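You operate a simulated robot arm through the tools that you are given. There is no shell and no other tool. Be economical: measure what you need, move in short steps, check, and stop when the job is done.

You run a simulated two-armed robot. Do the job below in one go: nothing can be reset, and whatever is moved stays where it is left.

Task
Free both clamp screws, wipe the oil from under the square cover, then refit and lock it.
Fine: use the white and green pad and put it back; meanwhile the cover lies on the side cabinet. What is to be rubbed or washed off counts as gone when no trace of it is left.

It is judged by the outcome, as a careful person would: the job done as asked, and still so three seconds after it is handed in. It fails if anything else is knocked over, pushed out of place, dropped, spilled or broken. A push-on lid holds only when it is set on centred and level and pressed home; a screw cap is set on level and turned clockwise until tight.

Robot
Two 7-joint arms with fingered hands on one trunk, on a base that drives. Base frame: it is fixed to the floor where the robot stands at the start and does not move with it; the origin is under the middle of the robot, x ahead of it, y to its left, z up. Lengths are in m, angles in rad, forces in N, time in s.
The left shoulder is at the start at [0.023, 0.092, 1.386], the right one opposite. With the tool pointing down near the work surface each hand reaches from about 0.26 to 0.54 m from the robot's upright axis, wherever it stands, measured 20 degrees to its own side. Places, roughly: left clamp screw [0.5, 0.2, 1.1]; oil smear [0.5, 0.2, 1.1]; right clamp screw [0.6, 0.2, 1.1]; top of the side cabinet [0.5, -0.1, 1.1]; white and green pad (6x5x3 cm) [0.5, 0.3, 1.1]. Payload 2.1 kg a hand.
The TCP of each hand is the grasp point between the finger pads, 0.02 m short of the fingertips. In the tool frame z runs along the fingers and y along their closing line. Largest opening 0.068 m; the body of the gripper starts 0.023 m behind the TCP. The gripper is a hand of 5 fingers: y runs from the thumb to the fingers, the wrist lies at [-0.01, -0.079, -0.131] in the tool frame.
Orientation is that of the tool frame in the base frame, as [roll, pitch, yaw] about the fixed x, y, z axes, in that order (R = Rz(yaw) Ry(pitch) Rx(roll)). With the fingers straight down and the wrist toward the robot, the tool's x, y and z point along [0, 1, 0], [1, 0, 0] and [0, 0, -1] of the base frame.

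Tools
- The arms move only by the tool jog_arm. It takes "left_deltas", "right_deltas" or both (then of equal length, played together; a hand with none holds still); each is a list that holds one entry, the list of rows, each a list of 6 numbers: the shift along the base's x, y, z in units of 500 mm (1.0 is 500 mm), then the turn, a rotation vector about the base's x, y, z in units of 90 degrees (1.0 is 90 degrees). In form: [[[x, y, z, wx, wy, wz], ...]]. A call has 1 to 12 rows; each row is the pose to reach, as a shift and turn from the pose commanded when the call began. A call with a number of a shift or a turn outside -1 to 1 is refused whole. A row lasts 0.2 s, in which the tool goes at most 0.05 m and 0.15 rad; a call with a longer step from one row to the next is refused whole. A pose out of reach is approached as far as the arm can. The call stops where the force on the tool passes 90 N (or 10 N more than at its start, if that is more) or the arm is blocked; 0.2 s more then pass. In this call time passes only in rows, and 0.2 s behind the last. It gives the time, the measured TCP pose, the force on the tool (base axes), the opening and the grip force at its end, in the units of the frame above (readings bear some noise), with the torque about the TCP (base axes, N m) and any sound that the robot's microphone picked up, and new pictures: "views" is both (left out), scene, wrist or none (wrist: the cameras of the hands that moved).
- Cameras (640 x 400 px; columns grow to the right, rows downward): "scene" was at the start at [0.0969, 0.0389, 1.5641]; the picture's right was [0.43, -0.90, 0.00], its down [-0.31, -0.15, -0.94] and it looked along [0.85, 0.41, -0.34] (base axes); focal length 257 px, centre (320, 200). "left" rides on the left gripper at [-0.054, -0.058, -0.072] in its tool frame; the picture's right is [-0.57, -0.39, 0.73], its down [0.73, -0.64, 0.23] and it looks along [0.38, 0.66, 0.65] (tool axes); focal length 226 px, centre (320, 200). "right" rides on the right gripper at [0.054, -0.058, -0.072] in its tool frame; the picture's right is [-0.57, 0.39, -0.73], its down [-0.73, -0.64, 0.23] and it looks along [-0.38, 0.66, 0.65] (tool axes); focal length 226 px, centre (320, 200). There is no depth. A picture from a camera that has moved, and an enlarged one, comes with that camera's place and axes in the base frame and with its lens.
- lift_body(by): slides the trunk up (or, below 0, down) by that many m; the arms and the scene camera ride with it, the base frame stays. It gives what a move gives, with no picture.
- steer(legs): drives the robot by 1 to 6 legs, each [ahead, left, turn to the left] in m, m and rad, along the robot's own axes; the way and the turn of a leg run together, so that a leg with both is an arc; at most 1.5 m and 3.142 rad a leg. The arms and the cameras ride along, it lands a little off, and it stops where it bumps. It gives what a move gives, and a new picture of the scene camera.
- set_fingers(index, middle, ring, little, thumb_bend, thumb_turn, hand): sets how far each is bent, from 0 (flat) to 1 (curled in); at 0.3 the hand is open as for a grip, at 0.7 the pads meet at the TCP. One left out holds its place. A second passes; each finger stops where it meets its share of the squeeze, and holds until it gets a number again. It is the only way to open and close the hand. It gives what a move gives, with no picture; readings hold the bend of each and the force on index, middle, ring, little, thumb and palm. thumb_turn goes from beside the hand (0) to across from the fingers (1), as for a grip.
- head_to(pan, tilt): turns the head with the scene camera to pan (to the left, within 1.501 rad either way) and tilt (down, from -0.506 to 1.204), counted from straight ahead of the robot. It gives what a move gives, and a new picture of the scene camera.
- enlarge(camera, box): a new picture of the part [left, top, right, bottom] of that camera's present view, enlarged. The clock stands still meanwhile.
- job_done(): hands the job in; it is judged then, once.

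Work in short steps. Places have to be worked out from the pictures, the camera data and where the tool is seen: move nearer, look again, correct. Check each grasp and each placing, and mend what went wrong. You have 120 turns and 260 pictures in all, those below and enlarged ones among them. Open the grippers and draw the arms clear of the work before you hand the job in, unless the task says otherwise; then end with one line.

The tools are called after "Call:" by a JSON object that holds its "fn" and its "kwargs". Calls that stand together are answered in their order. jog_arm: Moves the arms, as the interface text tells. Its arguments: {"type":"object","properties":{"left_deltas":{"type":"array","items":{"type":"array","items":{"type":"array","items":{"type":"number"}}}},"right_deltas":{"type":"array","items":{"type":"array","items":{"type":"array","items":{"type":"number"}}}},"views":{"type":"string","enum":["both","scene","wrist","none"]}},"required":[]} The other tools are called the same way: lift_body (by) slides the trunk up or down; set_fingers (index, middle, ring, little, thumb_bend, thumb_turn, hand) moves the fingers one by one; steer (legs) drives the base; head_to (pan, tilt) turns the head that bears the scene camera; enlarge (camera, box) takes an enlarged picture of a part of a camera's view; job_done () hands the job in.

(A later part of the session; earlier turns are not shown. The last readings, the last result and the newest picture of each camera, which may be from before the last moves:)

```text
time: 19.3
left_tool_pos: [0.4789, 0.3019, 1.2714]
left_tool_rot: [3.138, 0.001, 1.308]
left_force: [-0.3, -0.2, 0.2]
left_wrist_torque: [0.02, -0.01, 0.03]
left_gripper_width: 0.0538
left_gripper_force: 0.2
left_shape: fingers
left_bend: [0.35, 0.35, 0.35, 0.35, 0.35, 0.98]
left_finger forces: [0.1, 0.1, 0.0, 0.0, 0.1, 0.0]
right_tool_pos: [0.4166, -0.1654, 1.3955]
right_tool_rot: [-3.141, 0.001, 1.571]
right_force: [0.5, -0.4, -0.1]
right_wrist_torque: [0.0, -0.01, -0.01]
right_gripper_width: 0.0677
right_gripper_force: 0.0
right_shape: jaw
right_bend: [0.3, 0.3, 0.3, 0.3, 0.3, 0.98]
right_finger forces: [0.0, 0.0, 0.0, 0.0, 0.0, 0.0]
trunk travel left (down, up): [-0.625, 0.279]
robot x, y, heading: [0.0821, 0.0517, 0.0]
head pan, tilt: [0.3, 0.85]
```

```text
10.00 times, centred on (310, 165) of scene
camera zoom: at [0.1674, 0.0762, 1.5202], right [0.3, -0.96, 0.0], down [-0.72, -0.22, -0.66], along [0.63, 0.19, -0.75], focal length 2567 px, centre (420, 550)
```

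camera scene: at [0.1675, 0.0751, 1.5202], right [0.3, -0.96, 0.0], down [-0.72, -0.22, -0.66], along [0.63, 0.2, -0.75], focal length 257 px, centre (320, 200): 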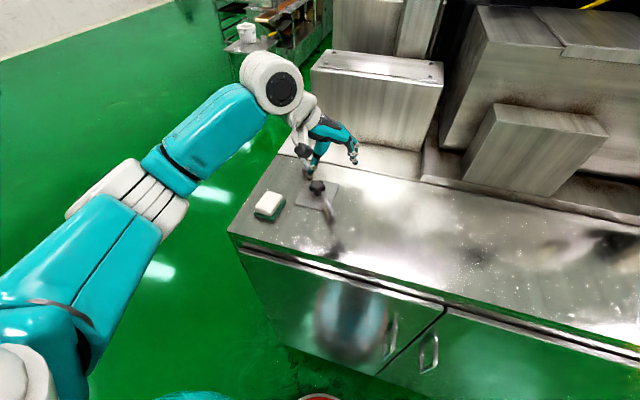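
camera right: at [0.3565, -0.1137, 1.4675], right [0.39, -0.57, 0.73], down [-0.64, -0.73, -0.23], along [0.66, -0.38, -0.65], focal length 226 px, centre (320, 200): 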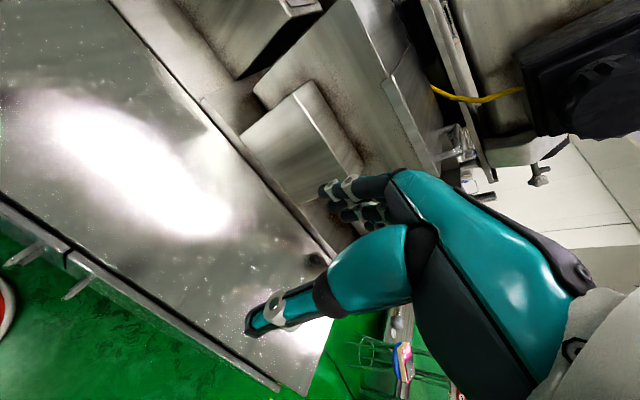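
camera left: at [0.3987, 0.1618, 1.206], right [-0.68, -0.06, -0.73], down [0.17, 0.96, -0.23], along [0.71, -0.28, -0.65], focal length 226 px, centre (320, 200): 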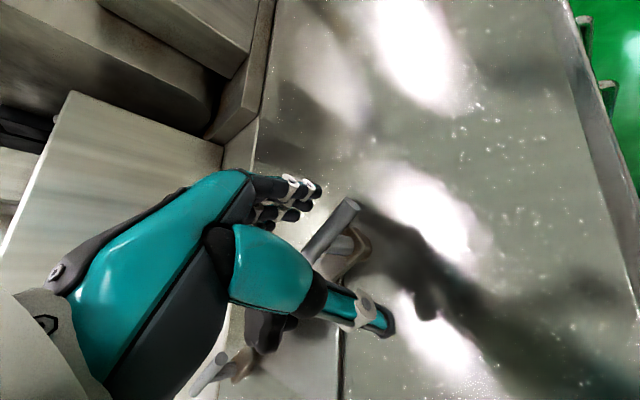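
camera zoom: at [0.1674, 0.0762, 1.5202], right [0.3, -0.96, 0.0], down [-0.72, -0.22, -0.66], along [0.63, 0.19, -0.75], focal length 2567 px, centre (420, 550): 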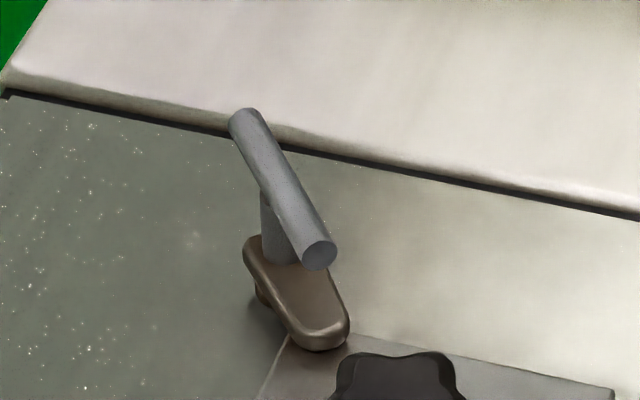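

The bar evidently turned about 86° in the grip (wrist view) but is now back where it was, so it either sprang back or must pass a latch. I regrip, turn further and check before leaving.

Call:
{"fn": "jog_arm", "kwargs": {"left_deltas": [[[0, -0.06, 0, 0, 0, -0.08], [0, -0.12, 0, 0, 0, -0.16], [0, -0.2, 0, 0, 0, -0.24], [0, -0.27, 0, 0, 0, -0.32], [0, -0.303, -0.05, 0, 0, -0.4], [0, -0.303, -0.12, 0, 0, -0.4], [0, -0.303, -0.19, 0, 0, -0.4], [0, -0.303, -0.25, 0, 0, -0.4]]], "views": "none"}}

Call:
{"fn": "set_fingers", "kwargs": {"hand": "left", "index": 0.7, "middle": 0.7, "ring": 0.7, "little": 0.7, "thumb_bend": 0.7}}

Call:
{"fn": "enlarge", "kwargs": {"camera": "left", "box": [240, 160, 400, 280]}}

```text
time: 21.1
left_tool_pos: [0.4766, 0.1484, 1.1463]
left_tool_rot: [-3.141, -0.001, 0.68]
left_force: [-0.1, 0.9, -0.7]
left_wrist_torque: [0.01, 0.01, 0.0]
left_gripper_width: 0.0541
left_gripper_force: 0.0
left_shape: fingers
left_bend: [0.35, 0.35, 0.35, 0.35, 0.35, 0.98]
left_finger forces: [0.1, 0.1, 0.0, 0.0, 0.1, 0.1]
right_tool_pos: [0.4168, -0.1656, 1.3967]
right_tool_rot: [-3.141, 0.001, 1.571]
right_force: [0.6, -0.5, -0.6]
right_wrist_torque: [-0.04, 0.02, 0.01]
right_gripper_width: 0.0676
right_gripper_force: 0.1
right_shape: jaw
right_bend: [0.3, 0.3, 0.3, 0.3, 0.3, 0.98]
right_finger forces: [0.0, 0.0, 0.1, 0.0, 0.0, 0.0]
trunk travel left (down, up): [-0.625, 0.279]
robot x, y, heading: [0.083, 0.0554, -0.003]
head pan, tilt: [0.3, 0.85]
```

```text
time: 22.1
left_tool_pos: [0.4779, 0.1477, 1.1468]
left_tool_rot: [-3.139, 0.0, 0.68]
left_force: [0.2, 0.0, -1.3]
left_wrist_torque: [-0.01, -0.04, 0.02]
left_gripper_width: 0.0006
left_gripper_force: 2.0
left_shape: fingers
left_bend: [0.69, 0.69, 0.69, 0.7, 0.65, 0.98]
left_finger forces: [0.5, 0.6, 0.2, 0.0, 1.8, 0.0]
right_tool_pos: [0.4167, -0.166, 1.3939]
right_tool_rot: [-3.141, 0.0, 1.571]
right_force: [0.2, -0.2, 0.4]
right_wrist_torque: [-0.01, -0.01, -0.04]
right_gripper_width: 0.0678
right_gripper_force: 0.1
right_shape: jaw
right_bend: [0.3, 0.3, 0.3, 0.3, 0.3, 0.98]
right_finger forces: [0.0, 0.1, 0.1, 0.0, 0.2, 0.1]
trunk travel left (down, up): [-0.625, 0.279]
robot x, y, heading: [0.0774, 0.0535, 0.002]
head pan, tilt: [0.3, 0.85]
```

```text
3.33 times, centred on (320, 220) of left
camera zoom: at [0.3986, 0.1589, 1.2183], right [-0.68, -0.06, -0.73], down [0.17, 0.96, -0.23], along [0.71, -0.28, -0.65], focal length 754 px, centre (320, 133)
```

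zoom: 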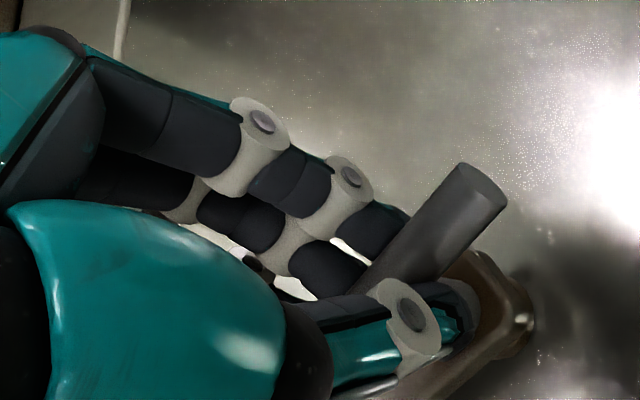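

The bar turned slightly with the light grip, so it moves freely. I squeeze and turn ≈110° CCW, then look.

Call:
{"fn": "set_fingers", "kwargs": {"hand": "left", "index": 0.85, "middle": 0.85, "ring": 0.75, "little": 0.75, "thumb_bend": 0.85}}

Call:
{"fn": "jog_arm", "kwargs": {"left_deltas": [[[0, 0, 0, 0, 0, 0.09], [0, 0, 0, 0, 0, 0.18], [0, 0, 0, 0, 0, 0.27], [0, 0, 0, 0, 0, 0.36], [0, 0, 0, 0, 0, 0.45], [0, 0, 0, 0, 0, 0.54]]], "views": "none"}}

Call:
{"fn": "enlarge", "kwargs": {"camera": "left", "box": [240, 160, 400, 280]}}

Call:
{"fn": "jog_arm", "kwargs": {"left_deltas": [[[0, 0, 0, 0, 0, 0.09], [0, 0, 0, 0, 0, 0.18], [0, 0, 0, 0, 0, 0.27], [0, 0, 0, 0, 0, 0.36], [0, 0, 0, 0, 0, 0.45], [0, 0, 0, 0, 0, 0.54], [0, 0, 0, 0, 0, 0.63], [0, 0, 0, 0, 0, 0.7]]], "views": "none"}}

Call:
{"fn": "enlarge", "kwargs": {"camera": "left", "box": [200, 120, 480, 330]}}

```text
time: 23.1
left_tool_pos: [0.4797, 0.1477, 1.1468]
left_tool_rot: [3.14, 0.0, 0.68]
left_force: [2.3, 0.1, -5.2]
left_wrist_torque: [0.07, -0.1, -0.02]
left_gripper_width: 0.0
left_gripper_force: 11.3
left_shape: fingers
left_bend: [0.78, 0.85, 0.75, 0.75, 0.7, 0.96]
left_finger forces: [9.6, 0.1, 3.2, 0.0, 10.1, 0.0]
right_tool_pos: [0.4173, -0.1664, 1.3943]
right_tool_rot: [-3.139, 0.0, 1.572]
right_force: [0.5, 0.5, 0.6]
right_wrist_torque: [-0.01, 0.02, -0.03]
right_gripper_width: 0.0676
right_gripper_force: 0.1
right_shape: jaw
right_bend: [0.3, 0.3, 0.3, 0.3, 0.3, 0.98]
right_finger forces: [0.1, 0.0, 0.1, 0.0, 0.0, 0.0]
trunk travel left (down, up): [-0.625, 0.279]
robot x, y, heading: [0.0793, 0.0525, -0.002]
head pan, tilt: [0.3, 0.85]
```

```text
time: 24.5
left_tool_pos: [0.4803, 0.1486, 1.1467]
left_tool_rot: [3.141, 0.0, 1.532]
left_force: [7.1, 2.7, -2.1]
left_wrist_torque: [0.09, -0.13, -0.03]
left_gripper_width: 0.0
left_gripper_force: 11.5
left_shape: fingers
left_bend: [0.78, 0.85, 0.74, 0.75, 0.71, 0.96]
left_finger forces: [10.9, 0.0, 5.0, 0.0, 8.3, 0.0]
right_tool_pos: [0.4175, -0.1662, 1.3944]
right_tool_rot: [-3.14, -0.001, 1.57]
right_force: [0.2, -0.6, -1.0]
right_wrist_torque: [0.0, -0.01, 0.0]
right_gripper_width: 0.0676
right_gripper_force: 0.1
right_shape: jaw
right_bend: [0.3, 0.3, 0.3, 0.3, 0.3, 0.98]
right_finger forces: [0.0, 0.0, 0.0, 0.0, 0.0, 0.1]
trunk travel left (down, up): [-0.625, 0.279]
robot x, y, heading: [0.0775, 0.0581, 0.003]
head pan, tilt: [0.3, 0.85]
```

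```text
3.33 times, centred on (320, 220) of left
camera zoom: at [0.4191, 0.0967, 1.2187], right [-0.41, -0.55, -0.73], down [-0.61, 0.76, -0.23], along [0.68, 0.35, -0.65], focal length 754 px, centre (320, 133)
```

zoom: 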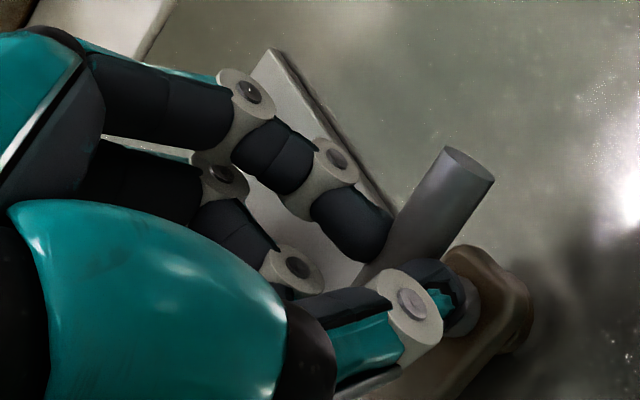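

```text
time: 26.3
left_tool_pos: [0.4805, 0.1496, 1.1468]
left_tool_rot: [-3.141, -0.001, 2.631]
left_force: [11.6, 1.8, 4.3]
left_wrist_torque: [0.17, -0.05, -0.34]
left_gripper_width: 0.0
left_gripper_force: 18.5
left_shape: fingers
left_bend: [0.79, 0.85, 0.56, 0.75, 0.71, 0.99]
left_finger forces: [9.0, 0.1, 16.5, 0.0, 11.9, 0.0]
right_tool_pos: [0.4187, -0.1665, 1.3944]
right_tool_rot: [-3.14, 0.0, 1.573]
right_force: [0.7, 0.1, -0.2]
right_wrist_torque: [-0.02, 0.01, 0.05]
right_gripper_width: 0.0676
right_gripper_force: 0.1
right_shape: jaw
right_bend: [0.3, 0.3, 0.3, 0.3, 0.3, 0.98]
right_finger forces: [0.0, 0.0, 0.0, 0.0, 0.1, 0.0]
trunk travel left (down, up): [-0.625, 0.279]
robot x, y, heading: [0.08, 0.0547, 0.002]
head pan, tilt: [0.3, 0.85]
```

```text
1.90 times, centred on (340, 225) of left
camera zoom: at [0.4994, 0.0711, 1.2179], right [0.3, -0.61, -0.73], down [-0.95, -0.2, -0.23], along [0.0, 0.76, -0.65], focal length 431 px, centre (282, 152)
```

zoom: 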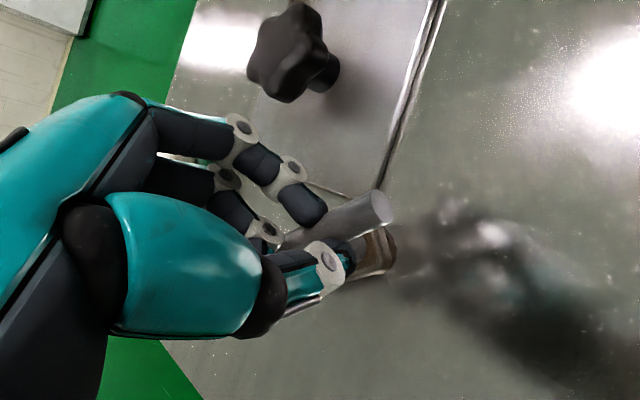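

It now rests at the stop (torque −0.34), ~86–90° open with the toe off the corner. I release gently and look at once.

Call:
{"fn": "set_fingers", "kwargs": {"hand": "left", "index": 0.5, "middle": 0.5, "ring": 0.4, "little": 0.4, "thumb_bend": 0.5}}

Call:
{"fn": "enlarge", "kwargs": {"camera": "left", "box": [200, 120, 480, 330]}}

```text
time: 27.3
left_tool_pos: [0.4789, 0.1474, 1.1473]
left_tool_rot: [3.14, 0.0, 2.629]
left_force: [-3.6, -7.0, 11.4]
left_wrist_torque: [0.02, 0.07, 0.04]
left_gripper_width: 0.0285
left_gripper_force: 6.3
left_shape: fingers
left_bend: [0.5, 0.76, 0.4, 0.4, 0.5, 0.98]
left_finger forces: [0.0, 12.7, 0.1, 0.0, 0.0, 0.0]
right_tool_pos: [0.4148, -0.1685, 1.3961]
right_tool_rot: [3.141, -0.002, 1.571]
right_force: [0.2, 0.0, -0.1]
right_wrist_torque: [-0.01, 0.03, -0.02]
right_gripper_width: 0.0679
right_gripper_force: 0.1
right_shape: jaw
right_bend: [0.3, 0.3, 0.3, 0.3, 0.3, 0.98]
right_finger forces: [0.1, 0.0, 0.0, 0.0, 0.0, 0.0]
trunk travel left (down, up): [-0.625, 0.279]
robot x, y, heading: [0.0773, 0.0516, -0.0]
head pan, tilt: [0.3, 0.85]
```

```text
1.90 times, centred on (340, 225) of left
camera zoom: at [0.4962, 0.0695, 1.2187], right [0.3, -0.61, -0.73], down [-0.95, -0.2, -0.23], along [0.0, 0.76, -0.65], focal length 431 px, centre (282, 152)
```

zoom: 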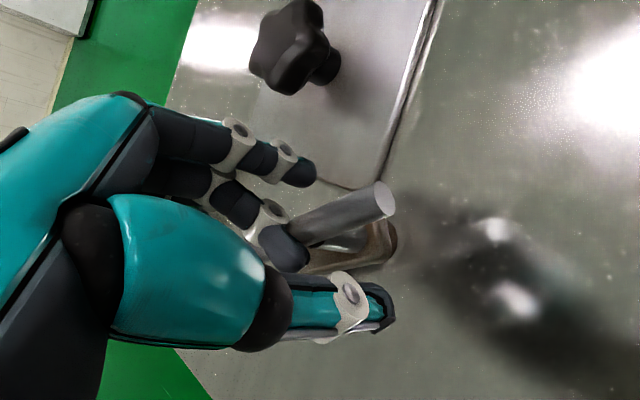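

The middle finger is hooked over the bar on the thumb side; opening it was what dragged the bar back. I curl it again to relieve it, then raise the hand straight up before opening.

Call:
{"fn": "set_fingers", "kwargs": {"hand": "left", "middle": 0.9}}

Call:
{"fn": "jog_arm", "kwargs": {"left_deltas": [[[0, 0, 0.02, 0, 0, 0], [0, 0, 0.04, 0, 0, 0]]], "views": "none"}}

Call:
{"fn": "enlarge", "kwargs": {"camera": "left", "box": [200, 120, 480, 330]}}

```text
time: 28.3
left_tool_pos: [0.4794, 0.1482, 1.1465]
left_tool_rot: [3.141, 0.0, 2.63]
left_force: [-0.2, 0.5, 1.7]
left_wrist_torque: [0.0, 0.0, -0.01]
left_gripper_width: 0.0288
left_gripper_force: 0.1
left_shape: fingers
left_bend: [0.5, 0.9, 0.4, 0.4, 0.5, 0.98]
left_finger forces: [0.0, 0.0, 0.1, 0.1, 0.0, 0.1]
right_tool_pos: [0.4161, -0.1665, 1.3951]
right_tool_rot: [3.141, 0.001, 1.571]
right_force: [-0.2, -0.1, 0.0]
right_wrist_torque: [0.0, 0.0, 0.02]
right_gripper_width: 0.0678
right_gripper_force: 0.0
right_shape: jaw
right_bend: [0.3, 0.3, 0.3, 0.3, 0.3, 0.98]
right_finger forces: [0.0, 0.0, 0.0, 0.0, 0.0, 0.1]
trunk travel left (down, up): [-0.625, 0.279]
robot x, y, heading: [0.0794, 0.0565, -0.0]
head pan, tilt: [0.3, 0.85]
```

```text
time: 28.9
left_tool_pos: [0.4797, 0.1499, 1.1664]
left_tool_rot: [-3.141, 0.0, 2.627]
left_force: [0.0, 1.4, 0.1]
left_wrist_torque: [-0.02, 0.03, 0.04]
left_gripper_width: 0.0288
left_gripper_force: 0.1
left_shape: fingers
left_bend: [0.5, 0.9, 0.4, 0.4, 0.5, 0.98]
left_finger forces: [0.0, 0.1, 0.0, 0.0, 0.1, 0.0]
right_tool_pos: [0.4168, -0.1665, 1.3951]
right_tool_rot: [-3.141, -0.001, 1.572]
right_force: [-0.3, 0.3, -1.2]
right_wrist_torque: [0.0, 0.02, 0.0]
right_gripper_width: 0.0676
right_gripper_force: 0.0
right_shape: jaw
right_bend: [0.3, 0.3, 0.3, 0.3, 0.3, 0.98]
right_finger forces: [0.1, 0.0, 0.0, 0.0, 0.1, 0.1]
trunk travel left (down, up): [-0.625, 0.279]
robot x, y, heading: [0.0785, 0.0547, -0.004]
head pan, tilt: [0.3, 0.85]
```

```text
1.90 times, centred on (340, 225) of left
camera zoom: at [0.4975, 0.0714, 1.2386], right [0.3, -0.61, -0.73], down [-0.95, -0.2, -0.23], along [0.0, 0.76, -0.65], focal length 431 px, centre (282, 152)
```

zoom: 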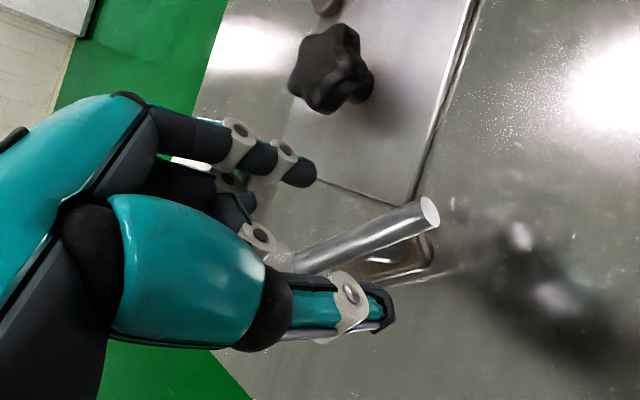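

The bar stays turned now. I lift clear, open the hand and unwind the wrist, then drive 5 cm closer for the rear clamp.

Call:
{"fn": "jog_arm", "kwargs": {"left_deltas": [[[0, 0, 0.08, 0, 0, 0], [0, 0, 0.16, 0, 0, -0.09], [0, 0, 0.24, 0, 0, -0.18], [0, 0.05, 0.28, 0, 0, -0.27], [0, 0.1, 0.28, 0, 0, -0.36], [0, 0.15, 0.28, 0, 0, -0.45], [0, 0.2, 0.28, 0, 0, -0.54], [0, 0.25, 0.28, 0, 0, -0.63], [0, 0.28, 0.28, 0, 0, -0.67]]], "views": "none"}}

Call:
{"fn": "set_fingers", "kwargs": {"hand": "left", "index": 0.35, "middle": 0.3, "ring": 0.3, "little": 0.3, "thumb_bend": 0.35}}

Call:
{"fn": "steer", "kwargs": {"legs": [[0.05, 0.0, 0.0]]}}

Call:
{"fn": "enlarge", "kwargs": {"camera": "scene", "box": [230, 140, 370, 260]}}

```text
time: 30.9
left_tool_pos: [0.4789, 0.2891, 1.3061]
left_tool_rot: [-3.141, 0.002, 1.574]
left_force: [-0.4, 0.1, 0.1]
left_wrist_torque: [-0.01, 0.04, -0.01]
left_gripper_width: 0.0286
left_gripper_force: 0.0
left_shape: fingers
left_bend: [0.5, 0.9, 0.4, 0.4, 0.5, 0.98]
left_finger forces: [0.1, 0.1, 0.0, 0.1, 0.0, 0.0]
right_tool_pos: [0.4164, -0.1663, 1.3952]
right_tool_rot: [-3.14, -0.001, 1.572]
right_force: [-0.3, -0.1, 0.8]
right_wrist_torque: [0.03, 0.0, -0.02]
right_gripper_width: 0.0679
right_gripper_force: 0.1
right_shape: jaw
right_bend: [0.3, 0.3, 0.3, 0.3, 0.3, 0.98]
right_finger forces: [0.0, 0.1, 0.0, 0.0, 0.0, 0.0]
trunk travel left (down, up): [-0.625, 0.279]
robot x, y, heading: [0.0797, 0.054, 0.001]
head pan, tilt: [0.3, 0.85]
```

```text
time: 31.9
left_tool_pos: [0.4797, 0.2881, 1.307]
left_tool_rot: [-3.141, 0.002, 1.575]
left_force: [-1.2, 1.4, -0.9]
left_wrist_torque: [0.0, 0.02, -0.02]
left_gripper_width: 0.0539
left_gripper_force: 0.0
left_shape: fingers
left_bend: [0.35, 0.3, 0.3, 0.3, 0.35, 0.98]
left_finger forces: [0.0, 0.1, 0.1, 0.0, 0.1, 0.1]
right_tool_pos: [0.4167, -0.1663, 1.3955]
right_tool_rot: [3.141, 0.0, 1.572]
right_force: [-0.5, -0.2, -0.5]
right_wrist_torque: [-0.01, -0.03, 0.0]
right_gripper_width: 0.0676
right_gripper_force: 0.1
right_shape: jaw
right_bend: [0.3, 0.3, 0.3, 0.3, 0.3, 0.98]
right_finger forces: [0.1, 0.1, 0.0, 0.1, 0.0, 0.1]
trunk travel left (down, up): [-0.625, 0.279]
robot x, y, heading: [0.0804, 0.0554, -0.005]
head pan, tilt: [0.3, 0.85]
```

```text
time: 32.8
left_tool_pos: [0.5317, 0.2884, 1.3057]
left_tool_rot: [-3.139, 0.001, 1.574]
left_force: [-0.3, -0.1, -0.5]
left_wrist_torque: [0.02, 0.0, -0.01]
left_gripper_width: 0.0539
left_gripper_force: 0.0
left_shape: fingers
left_bend: [0.35, 0.3, 0.3, 0.3, 0.35, 0.98]
left_finger forces: [0.0, 0.0, 0.0, 0.0, 0.0, 0.1]
right_tool_pos: [0.4677, -0.1666, 1.3939]
right_tool_rot: [-3.141, 0.0, 1.569]
right_force: [0.6, 0.1, -0.4]
right_wrist_torque: [-0.02, 0.03, 0.0]
right_gripper_width: 0.0675
right_gripper_force: 0.1
right_shape: jaw
right_bend: [0.3, 0.3, 0.3, 0.3, 0.3, 0.98]
right_finger forces: [0.1, 0.1, 0.0, 0.0, 0.0, 0.0]
trunk travel left (down, up): [-0.625, 0.279]
robot x, y, heading: [0.1301, 0.0541, -0.003]
head pan, tilt: [0.3, 0.85]
camera scene: at [0.2192, 0.0756, 1.5201], right [0.29, -0.96, 0.0], down [-0.72, -0.22, -0.66], along [0.63, 0.19, -0.75], focal length 257 px, centre (320, 200)
```

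scene: 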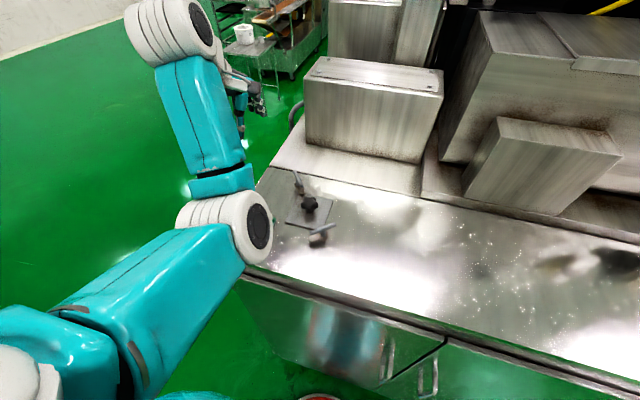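

```text
3.33 times, centred on (300, 200) of scene
camera zoom: at [0.2192, 0.0756, 1.5201], right [0.29, -0.96, 0.0], down [-0.72, -0.22, -0.66], along [0.63, 0.19, -0.75], focal length 856 px, centre (387, 200)
```

zoom: 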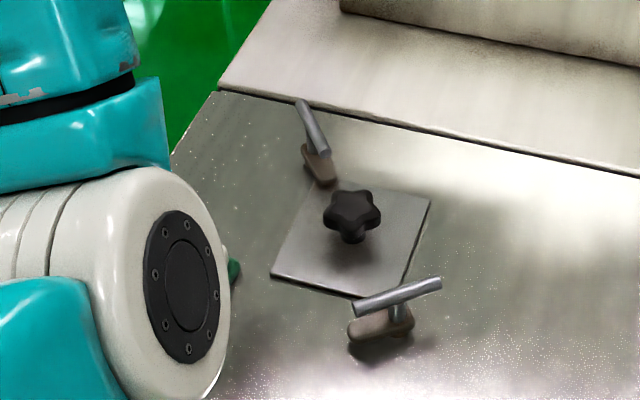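

The front clamp is clear of the cover. I bring the left hand above the rear clamp and check with the wrist camera.

Call:
{"fn": "jog_arm", "kwargs": {"left_deltas": [[[0.014, -0.012, -0.02, 0, 0, -0.071], [0.028, -0.025, -0.04, 0, 0, -0.142], [0.042, -0.037, -0.06, 0, 0, -0.213], [0.056, -0.05, -0.08, 0, 0, -0.284], [0.07, -0.062, -0.1, 0, 0, -0.355], [0.085, -0.075, -0.13, 0, 0, -0.426], [0.1, -0.087, -0.15, 0, 0, -0.497], [0.111, -0.099, -0.17, 0, 0, -0.567]]], "views": "wrist"}}

Call:
{"fn": "enlarge", "kwargs": {"camera": "scene", "box": [230, 120, 370, 260]}}

```text
time: 34.6
left_tool_pos: [0.5846, 0.2382, 1.221]
left_tool_rot: [-3.14, 0.001, 0.683]
left_force: [-0.1, -0.5, 0.0]
left_wrist_torque: [-0.05, -0.02, 0.03]
left_gripper_width: 0.0538
left_gripper_force: 0.0
left_shape: fingers
left_bend: [0.35, 0.3, 0.3, 0.3, 0.35, 0.98]
left_finger forces: [0.0, 0.0, 0.0, 0.0, 0.0, 0.0]
right_tool_pos: [0.4658, -0.1662, 1.3953]
right_tool_rot: [3.141, -0.002, 1.57]
right_force: [0.9, -0.4, 0.0]
right_wrist_torque: [-0.01, -0.04, 0.01]
right_gripper_width: 0.0677
right_gripper_force: 0.0
right_shape: jaw
right_bend: [0.3, 0.3, 0.3, 0.3, 0.3, 0.98]
right_finger forces: [0.0, 0.0, 0.0, 0.1, 0.1, 0.0]
trunk travel left (down, up): [-0.625, 0.279]
robot x, y, heading: [0.1298, 0.0567, 0.001]
head pan, tilt: [0.3, 0.85]
camera left: at [0.505, 0.2496, 1.293], right [-0.68, -0.06, -0.73], down [0.16, 0.96, -0.23], along [0.71, -0.28, -0.65], focal length 226 px, centre (320, 200)
```

left: 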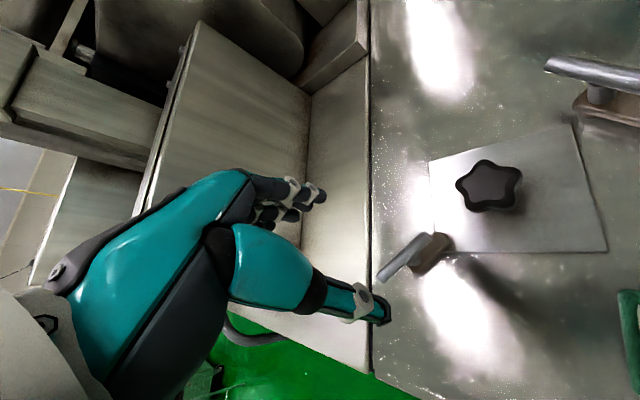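

```text
2.86 times, centred on (300, 190) of scene
camera zoom: at [0.2177, 0.0756, 1.5202], right [0.29, -0.96, 0.0], down [-0.72, -0.22, -0.66], along [0.63, 0.19, -0.75], focal length 734 px, centre (377, 229)
```

zoom: 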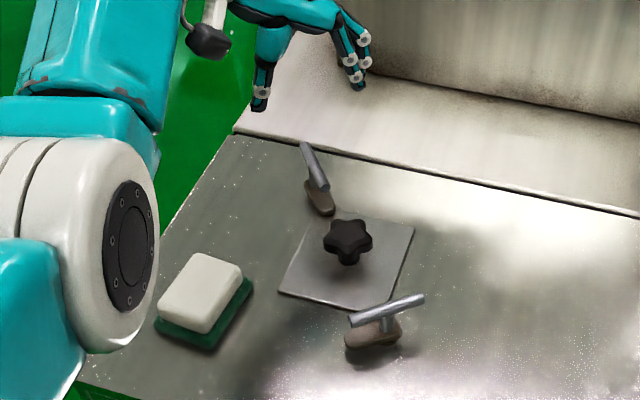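

Rear bar centre ≈(0.584,0.241). I descend and pinch with index and thumb only, the other fingers left open.

Call:
{"fn": "jog_arm", "kwargs": {"left_deltas": [[[0, 0.006, -0.04, 0, 0, 0], [0, 0.006, -0.08, 0, 0, 0], [0, 0.006, -0.12, 0, 0, 0], [0, 0.006, -0.15, 0, 0, 0]]], "views": "none"}}

Call:
{"fn": "set_fingers", "kwargs": {"hand": "left", "index": 0.7, "thumb_bend": 0.7}}

Call:
{"fn": "enlarge", "kwargs": {"camera": "left", "box": [200, 120, 480, 330]}}

Call:
{"fn": "enlarge", "kwargs": {"camera": "scene", "box": [260, 130, 360, 230]}}

```text
time: 35.6
left_tool_pos: [0.5843, 0.2411, 1.147]
left_tool_rot: [-3.141, -0.001, 0.685]
left_force: [-1.2, 0.1, 0.6]
left_wrist_torque: [0.0, -0.05, 0.0]
left_gripper_width: 0.0538
left_gripper_force: 0.0
left_shape: fingers
left_bend: [0.35, 0.3, 0.3, 0.3, 0.35, 0.98]
left_finger forces: [0.1, 0.0, 0.0, 0.0, 0.0, 0.0]
right_tool_pos: [0.4664, -0.1662, 1.3943]
right_tool_rot: [-3.142, -0.001, 1.57]
right_force: [0.0, 0.1, 0.2]
right_wrist_torque: [0.02, -0.01, -0.03]
right_gripper_width: 0.0676
right_gripper_force: 0.1
right_shape: jaw
right_bend: [0.3, 0.3, 0.3, 0.3, 0.3, 0.98]
right_finger forces: [0.0, 0.0, 0.0, 0.1, 0.1, 0.0]
trunk travel left (down, up): [-0.625, 0.279]
robot x, y, heading: [0.1281, 0.0529, -0.002]
head pan, tilt: [0.3, 0.85]
```

```text
time: 36.6
left_tool_pos: [0.5851, 0.2401, 1.1473]
left_tool_rot: [3.14, -0.001, 0.685]
left_force: [-0.2, -0.6, -0.8]
left_wrist_torque: [-0.03, -0.02, 0.0]
left_gripper_width: 0.0005
left_gripper_force: 1.3
left_shape: fingers
left_bend: [0.65, 0.3, 0.3, 0.3, 0.69, 0.98]
left_finger forces: [1.8, 0.0, 0.1, 0.1, 0.5, 0.0]
right_tool_pos: [0.4663, -0.1667, 1.3953]
right_tool_rot: [-3.141, 0.0, 1.57]
right_force: [-1.2, -0.3, -0.2]
right_wrist_torque: [-0.02, 0.0, -0.02]
right_gripper_width: 0.0674
right_gripper_force: 0.1
right_shape: jaw
right_bend: [0.3, 0.3, 0.3, 0.3, 0.3, 0.98]
right_finger forces: [0.1, 0.1, 0.1, 0.0, 0.0, 0.0]
trunk travel left (down, up): [-0.625, 0.279]
robot x, y, heading: [0.1284, 0.0558, 0.001]
head pan, tilt: [0.3, 0.85]
```

```text
1.90 times, centred on (340, 225) of left
camera zoom: at [0.5056, 0.2507, 1.2185], right [-0.68, -0.06, -0.73], down [0.16, 0.96, -0.23], along [0.71, -0.28, -0.65], focal length 431 px, centre (282, 152)
```

zoom: 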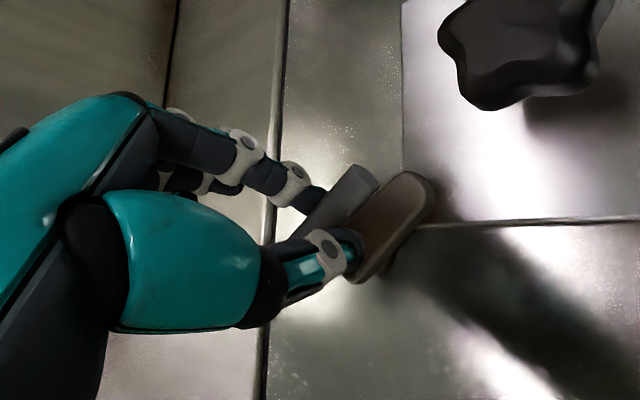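

```text
4.00 times, centred on (310, 180) of scene
camera zoom: at [0.2178, 0.0754, 1.5202], right [0.29, -0.96, 0.0], down [-0.72, -0.22, -0.66], along [0.63, 0.19, -0.75], focal length 1027 px, centre (360, 280)
```

zoom: 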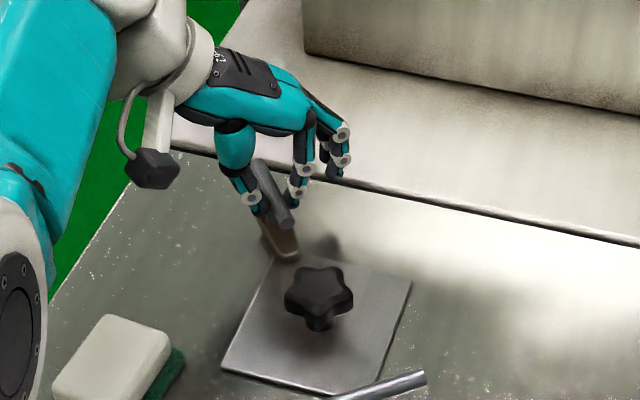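

Pinched well. I squeeze a bit and rotate CCW in two stages.

Call:
{"fn": "set_fingers", "kwargs": {"hand": "left", "index": 0.8, "thumb_bend": 0.8}}

Call:
{"fn": "jog_arm", "kwargs": {"left_deltas": [[[0, 0, 0, 0, 0, 0.09], [0, 0, 0, 0, 0, 0.18], [0, 0, 0, 0, 0, 0.27], [0, 0, 0, 0, 0, 0.36], [0, 0, 0, 0, 0, 0.45], [0, 0, 0, 0, 0, 0.54]]], "views": "none"}}

Call:
{"fn": "enlarge", "kwargs": {"camera": "left", "box": [200, 120, 480, 330]}}

```text
time: 37.6
left_tool_pos: [0.5856, 0.2399, 1.1456]
left_tool_rot: [3.141, -0.001, 0.683]
left_force: [1.9, -2.2, -4.6]
left_wrist_torque: [0.02, -0.01, 0.01]
left_gripper_width: 0.0
left_gripper_force: 7.3
left_shape: fingers
left_bend: [0.76, 0.3, 0.3, 0.3, 0.71, 0.97]
left_finger forces: [7.4, 0.0, 0.0, 0.1, 6.5, 0.1]
right_tool_pos: [0.4659, -0.1669, 1.3947]
right_tool_rot: [-3.139, 0.001, 1.568]
right_force: [0.2, 0.7, -0.7]
right_wrist_torque: [0.04, -0.01, 0.0]
right_gripper_width: 0.0679
right_gripper_force: 0.1
right_shape: jaw
right_bend: [0.3, 0.3, 0.3, 0.3, 0.3, 0.98]
right_finger forces: [0.0, 0.0, 0.1, 0.0, 0.1, 0.1]
trunk travel left (down, up): [-0.625, 0.279]
robot x, y, heading: [0.13, 0.0568, -0.001]
head pan, tilt: [0.3, 0.85]
```

```text
time: 39.0
left_tool_pos: [0.5853, 0.2407, 1.1473]
left_tool_rot: [3.138, -0.001, 1.535]
left_force: [2.0, -8.6, -0.8]
left_wrist_torque: [-0.13, -0.06, -0.04]
left_gripper_width: 0.0001
left_gripper_force: 8.9
left_shape: fingers
left_bend: [0.77, 0.3, 0.3, 0.3, 0.71, 0.98]
left_finger forces: [12.3, 0.0, 0.0, 0.0, 5.7, 0.1]
right_tool_pos: [0.4669, -0.1687, 1.3946]
right_tool_rot: [-3.141, -0.001, 1.569]
right_force: [0.2, -0.2, 0.8]
right_wrist_torque: [0.0, 0.01, -0.06]
right_gripper_width: 0.0677
right_gripper_force: 0.1
right_shape: jaw
right_bend: [0.3, 0.3, 0.3, 0.3, 0.3, 0.98]
right_finger forces: [0.0, 0.1, 0.1, 0.1, 0.0, 0.0]
trunk travel left (down, up): [-0.625, 0.279]
robot x, y, heading: [0.1277, 0.0552, 0.0]
head pan, tilt: [0.3, 0.85]
```

```text
1.90 times, centred on (340, 225) of left
camera zoom: at [0.5249, 0.1874, 1.2188], right [-0.41, -0.55, -0.73], down [-0.61, 0.76, -0.23], along [0.68, 0.35, -0.65], focal length 431 px, centre (282, 152)
```

zoom: 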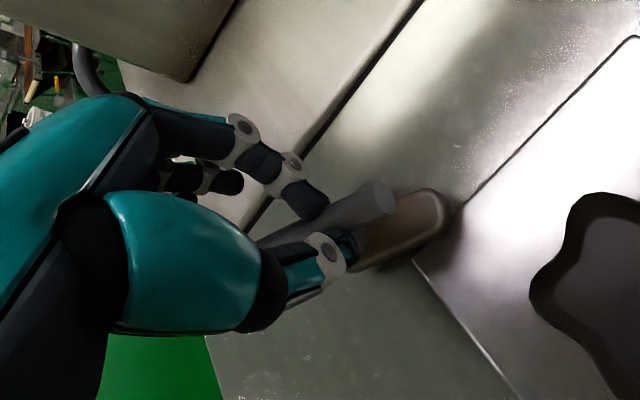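

It turns, with some lag. I continue another ~55–60°.

Call:
{"fn": "jog_arm", "kwargs": {"left_deltas": [[[0, 0, 0, 0, 0, 0.09], [0, 0, 0, 0, 0, 0.18], [0, 0, 0, 0, 0, 0.27], [0, 0, 0, 0, 0, 0.36], [0, 0, 0, 0, 0, 0.45], [0, 0, 0, 0, 0, 0.54], [0, 0, 0, 0, 0, 0.63], [0, 0, 0, 0, 0, 0.7]]], "views": "none"}}

Call:
{"fn": "enlarge", "kwargs": {"camera": "left", "box": [200, 120, 480, 330]}}

Call:
{"fn": "enlarge", "kwargs": {"camera": "scene", "box": [260, 130, 360, 230]}}

```text
time: 40.8
left_tool_pos: [0.5863, 0.24, 1.1453]
left_tool_rot: [3.139, 0.001, 2.636]
left_force: [9.2, -3.2, 8.3]
left_wrist_torque: [0.0, -0.23, -0.06]
left_gripper_width: 0.0
left_gripper_force: 12.7
left_shape: fingers
left_bend: [0.78, 0.3, 0.3, 0.3, 0.71, 0.96]
left_finger forces: [18.3, 0.0, 0.0, 0.0, 7.4, 0.0]
right_tool_pos: [0.4667, -0.1671, 1.3952]
right_tool_rot: [-3.14, 0.001, 1.57]
right_force: [-0.4, -0.4, 0.1]
right_wrist_torque: [0.01, 0.02, -0.01]
right_gripper_width: 0.0679
right_gripper_force: 0.1
right_shape: jaw
right_bend: [0.3, 0.3, 0.3, 0.3, 0.3, 0.98]
right_finger forces: [0.0, 0.0, 0.0, 0.0, 0.2, 0.0]
trunk travel left (down, up): [-0.625, 0.279]
robot x, y, heading: [0.128, 0.0545, -0.004]
head pan, tilt: [0.3, 0.85]
```

```text
1.90 times, centred on (340, 225) of left
camera zoom: at [0.605, 0.1637, 1.2183], right [0.31, -0.61, -0.73], down [-0.95, -0.2, -0.23], along [-0.01, 0.76, -0.64], focal length 431 px, centre (282, 152)
```

zoom: 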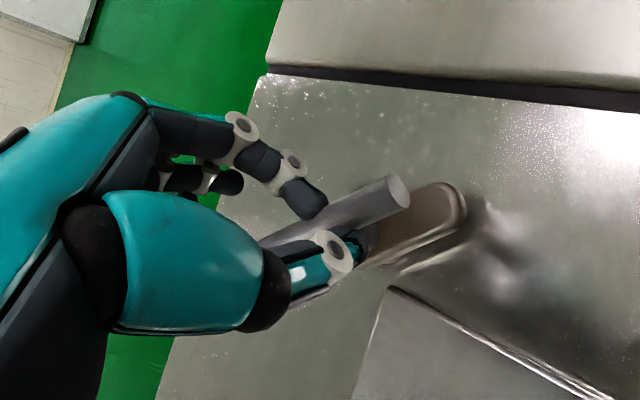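

```text
4.00 times, centred on (310, 180) of scene
camera zoom: at [0.2187, 0.0747, 1.5202], right [0.29, -0.96, 0.0], down [-0.72, -0.22, -0.66], along [0.63, 0.2, -0.75], focal length 1027 px, centre (360, 280)
```

zoom: 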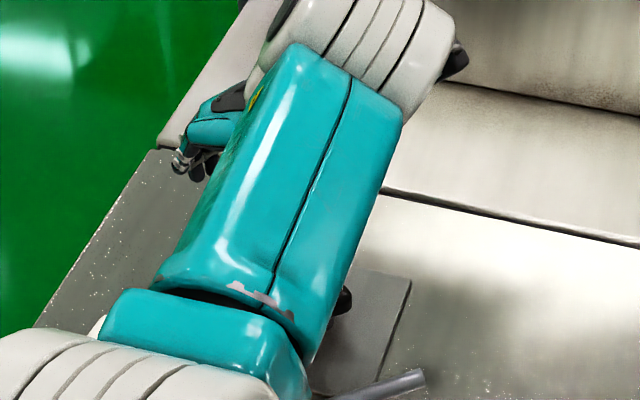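

The rear toe is now clear of the cover (~92° turned). I release, check, then lift.

Call:
{"fn": "set_fingers", "kwargs": {"hand": "left", "index": 0.35, "thumb_bend": 0.35}}

Call:
{"fn": "enlarge", "kwargs": {"camera": "left", "box": [200, 120, 480, 330]}}

Call:
{"fn": "jog_arm", "kwargs": {"left_deltas": [[[0, 0, 0.04, 0, 0, 0], [0, 0, 0.1, 0, 0, 0], [0, 0, 0.18, 0, 0, -0.09], [-0.02, 0.0, 0.22, 0, 0, -0.18], [-0.04, 0.0, 0.22, 0, 0, -0.27], [-0.06, 0.02, 0.22, 0, 0, -0.36], [-0.08, 0.04, 0.22, 0, 0, -0.45], [-0.1, 0.06, 0.22, 0, 0, -0.54], [-0.12, 0.08, 0.22, 0, 0, -0.63], [-0.14, 0.1, 0.22, 0, 0, -0.68]]], "views": "wrist"}}

Call:
{"fn": "enlarge", "kwargs": {"camera": "scene", "box": [240, 140, 360, 260]}}

```text
time: 41.8
left_tool_pos: [0.5856, 0.2416, 1.1463]
left_tool_rot: [-3.141, -0.002, 2.633]
left_force: [-0.7, 0.1, 0.2]
left_wrist_torque: [0.0, 0.0, -0.03]
left_gripper_width: 0.0537
left_gripper_force: 0.1
left_shape: fingers
left_bend: [0.35, 0.3, 0.3, 0.3, 0.35, 0.98]
left_finger forces: [0.1, 0.1, 0.0, 0.0, 0.1, 0.0]
right_tool_pos: [0.4666, -0.1664, 1.3962]
right_tool_rot: [-3.141, 0.0, 1.57]
right_force: [1.0, -0.3, 0.4]
right_wrist_torque: [-0.01, 0.03, 0.0]
right_gripper_width: 0.0676
right_gripper_force: 0.0
right_shape: jaw
right_bend: [0.3, 0.3, 0.3, 0.3, 0.3, 0.98]
right_finger forces: [0.1, 0.1, 0.0, 0.0, 0.1, 0.1]
trunk travel left (down, up): [-0.625, 0.279]
robot x, y, heading: [0.1304, 0.0541, -0.002]
head pan, tilt: [0.3, 0.85]
```

```text
1.90 times, centred on (340, 225) of left
camera zoom: at [0.6036, 0.1643, 1.2178], right [0.3, -0.61, -0.73], down [-0.95, -0.2, -0.23], along [-0.01, 0.76, -0.65], focal length 431 px, centre (282, 152)
```

zoom: 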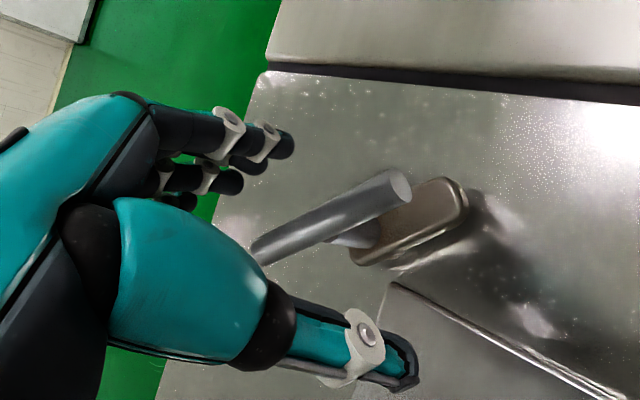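

```text
time: 44.0
left_tool_pos: [0.516, 0.2916, 1.2551]
left_tool_rot: [-3.141, -0.001, 1.563]
left_force: [-0.4, -0.7, -0.5]
left_wrist_torque: [0.02, 0.02, -0.01]
left_gripper_width: 0.0541
left_gripper_force: 0.0
left_shape: fingers
left_bend: [0.35, 0.3, 0.3, 0.3, 0.35, 0.98]
left_finger forces: [0.0, 0.1, 0.0, 0.0, 0.0, 0.0]
right_tool_pos: [0.4655, -0.1667, 1.3961]
right_tool_rot: [3.141, 0.0, 1.569]
right_force: [0.4, 0.0, -0.6]
right_wrist_torque: [-0.02, -0.01, -0.01]
right_gripper_width: 0.0677
right_gripper_force: 0.1
right_shape: jaw
right_bend: [0.3, 0.3, 0.3, 0.3, 0.3, 0.98]
right_finger forces: [0.0, 0.0, 0.1, 0.1, 0.0, 0.0]
trunk travel left (down, up): [-0.625, 0.279]
robot x, y, heading: [0.1254, 0.0524, -0.003]
head pan, tilt: [0.3, 0.85]
camera left: at [0.4557, 0.2382, 1.3278], right [-0.39, -0.56, -0.73], down [-0.63, 0.74, -0.23], along [0.67, 0.37, -0.65], focal length 226 px, centre (320, 200)
```

left: 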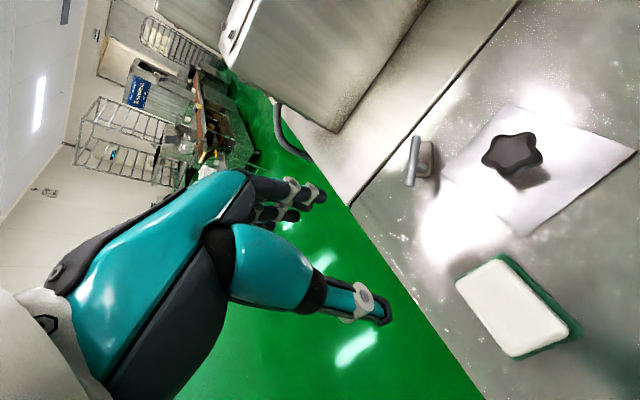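

```text
3.33 times, centred on (300, 200) of scene
camera zoom: at [0.2174, 0.0758, 1.5202], right [0.29, -0.96, 0.0], down [-0.72, -0.22, -0.66], along [0.63, 0.19, -0.75], focal length 856 px, centre (387, 200)
```

zoom: 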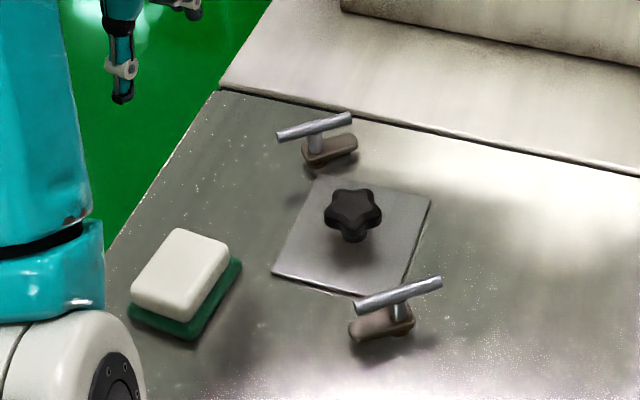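

Both clamps are free of the cover. Next I position above the knob (≈(0.531,0.196)) with the same diagonal yaw so the fingers stay clear of the clamp bars.

Call:
{"fn": "jog_arm", "kwargs": {"left_deltas": [[[0.004, -0.024, 0, 0, 0, -0.08], [0.008, -0.048, 0, 0, 0, -0.16], [0.012, -0.072, 0, 0, 0, -0.24], [0.016, -0.096, 0, 0, 0, -0.32], [0.02, -0.12, 0, 0, 0, -0.4], [0.024, -0.15, 0, 0, 0, -0.48], [0.03, -0.191, -0.04, 0, 0, -0.562], [0.03, -0.191, -0.08, 0, 0, -0.562]]], "views": "none"}}

Call:
{"fn": "set_fingers", "kwargs": {"hand": "left", "index": 0.3, "thumb_bend": 0.3}}

Call:
{"fn": "enlarge", "kwargs": {"camera": "left", "box": [200, 120, 600, 400]}}

Call:
{"fn": "enlarge", "kwargs": {"camera": "scene", "box": [250, 130, 370, 250]}}

```text
time: 45.8
left_tool_pos: [0.5301, 0.1957, 1.2167]
left_tool_rot: [3.14, 0.0, 0.679]
left_force: [0.1, 0.1, 0.4]
left_wrist_torque: [-0.03, -0.01, 0.02]
left_gripper_width: 0.0539
left_gripper_force: 0.0
left_shape: fingers
left_bend: [0.35, 0.3, 0.3, 0.3, 0.35, 0.98]
left_finger forces: [0.0, 0.0, 0.0, 0.0, 0.0, 0.0]
right_tool_pos: [0.4655, -0.1673, 1.3947]
right_tool_rot: [3.141, 0.0, 1.568]
right_force: [-0.5, -0.4, -0.1]
right_wrist_torque: [0.02, 0.02, -0.01]
right_gripper_width: 0.0677
right_gripper_force: 0.1
right_shape: jaw
right_bend: [0.3, 0.3, 0.3, 0.3, 0.3, 0.98]
right_finger forces: [0.0, 0.0, 0.0, 0.1, 0.0, 0.0]
trunk travel left (down, up): [-0.625, 0.279]
robot x, y, heading: [0.1322, 0.0509, 0.001]
head pan, tilt: [0.3, 0.85]
```

```text
time: 46.8
left_tool_pos: [0.5294, 0.1947, 1.2171]
left_tool_rot: [-3.141, 0.001, 0.679]
left_force: [0.2, 0.3, -0.3]
left_wrist_torque: [0.0, 0.04, -0.01]
left_gripper_width: 0.062
left_gripper_force: 0.0
left_shape: fingers
left_bend: [0.3, 0.3, 0.3, 0.3, 0.3, 0.98]
left_finger forces: [0.0, 0.0, 0.0, 0.1, 0.0, 0.0]
right_tool_pos: [0.466, -0.167, 1.3955]
right_tool_rot: [-3.141, 0.001, 1.568]
right_force: [-0.1, -0.4, -0.6]
right_wrist_torque: [0.0, -0.02, 0.0]
right_gripper_width: 0.0677
right_gripper_force: 0.0
right_shape: jaw
right_bend: [0.3, 0.3, 0.3, 0.3, 0.3, 0.98]
right_finger forces: [0.0, 0.0, 0.0, 0.0, 0.0, 0.1]
trunk travel left (down, up): [-0.625, 0.279]
robot x, y, heading: [0.1341, 0.0538, -0.002]
head pan, tilt: [0.3, 0.85]
```

```text
1.43 times, centred on (400, 260) of left
camera zoom: at [0.4496, 0.2064, 1.289], right [-0.68, -0.06, -0.73], down [0.17, 0.96, -0.23], along [0.71, -0.28, -0.65], focal length 323 px, centre (206, 114)
```

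zoom: 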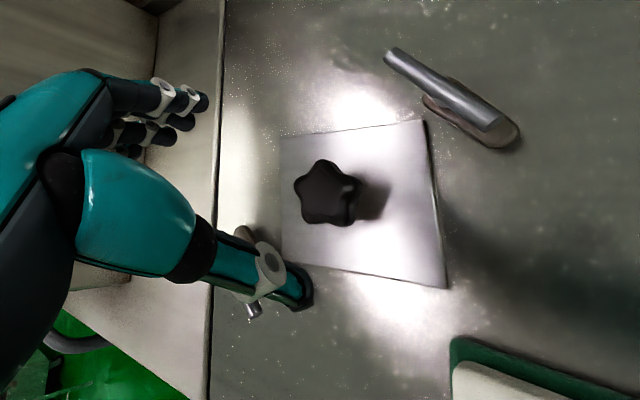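

```text
3.33 times, centred on (310, 190) of scene
camera zoom: at [0.2175, 0.0756, 1.5202], right [0.29, -0.96, 0.0], down [-0.72, -0.22, -0.66], along [0.63, 0.19, -0.75], focal length 856 px, centre (353, 233)
```

zoom: 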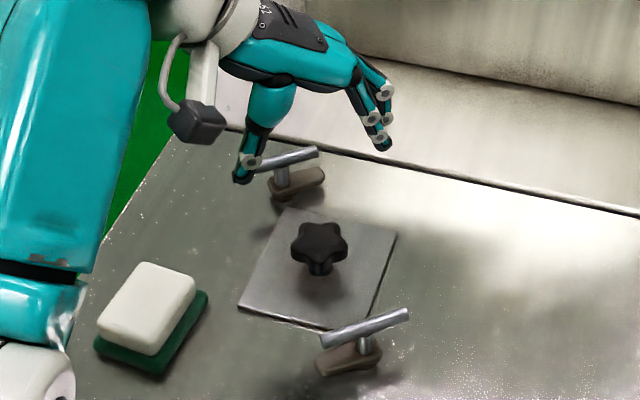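

Knob top centre ≈(0.531,0.1945,1.132). I descend to TCP z≈1.13.

Call:
{"fn": "jog_arm", "kwargs": {"left_deltas": [[[0.001, 0, -0.05, 0, 0, 0], [0.002, 0, -0.1, 0, 0, 0], [0.002, 0, -0.14, 0, 0, 0], [0.002, 0, -0.174, 0, 0, 0]]], "views": "none"}}

Call:
{"fn": "enlarge", "kwargs": {"camera": "left", "box": [200, 120, 480, 330]}}

Call:
{"fn": "enlarge", "kwargs": {"camera": "scene", "box": [270, 140, 350, 220]}}

```text
time: 47.8
left_tool_pos: [0.5309, 0.1969, 1.1299]
left_tool_rot: [3.142, 0.0, 0.68]
left_force: [-0.2, 0.0, -0.3]
left_wrist_torque: [0.03, -0.03, 0.0]
left_gripper_width: 0.062
left_gripper_force: 0.0
left_shape: fingers
left_bend: [0.3, 0.3, 0.3, 0.3, 0.3, 0.98]
left_finger forces: [0.0, 0.1, 0.0, 0.0, 0.1, 0.1]
right_tool_pos: [0.4657, -0.1663, 1.3957]
right_tool_rot: [3.14, 0.001, 1.57]
right_force: [0.1, -1.2, 0.0]
right_wrist_torque: [-0.03, -0.01, 0.02]
right_gripper_width: 0.0676
right_gripper_force: 0.0
right_shape: jaw
right_bend: [0.3, 0.3, 0.3, 0.3, 0.3, 0.98]
right_finger forces: [0.0, 0.0, 0.0, 0.0, 0.0, 0.1]
trunk travel left (down, up): [-0.625, 0.279]
robot x, y, heading: [0.1294, 0.0505, 0.001]
head pan, tilt: [0.3, 0.85]
```

```text
1.90 times, centred on (340, 225) of left
camera zoom: at [0.4508, 0.2073, 1.2012], right [-0.68, -0.06, -0.73], down [0.17, 0.96, -0.23], along [0.71, -0.28, -0.65], focal length 431 px, centre (282, 152)
```

zoom: 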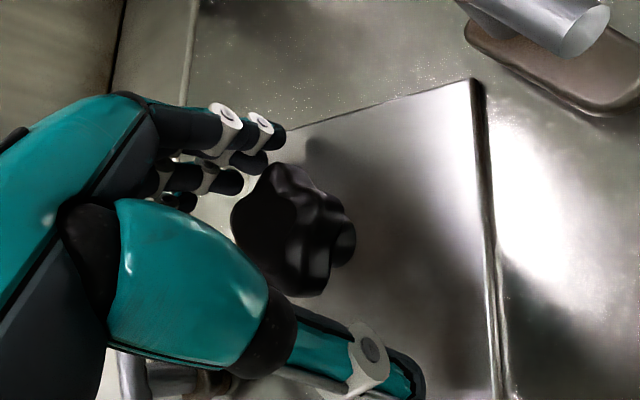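

```text
5.00 times, centred on (310, 180) of scene
camera zoom: at [0.2175, 0.0756, 1.5202], right [0.29, -0.96, 0.0], down [-0.72, -0.22, -0.66], along [0.63, 0.19, -0.75], focal length 1284 px, centre (370, 300)
```

zoom: 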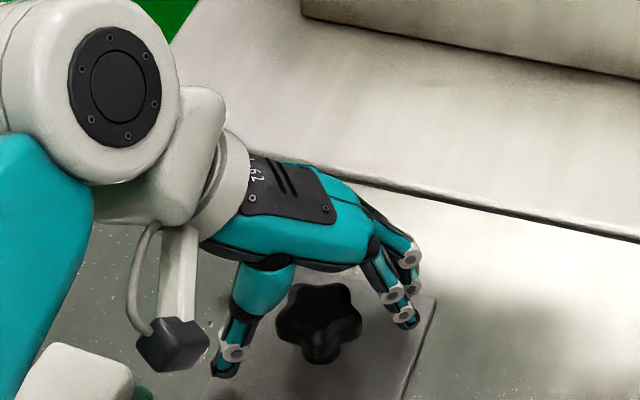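

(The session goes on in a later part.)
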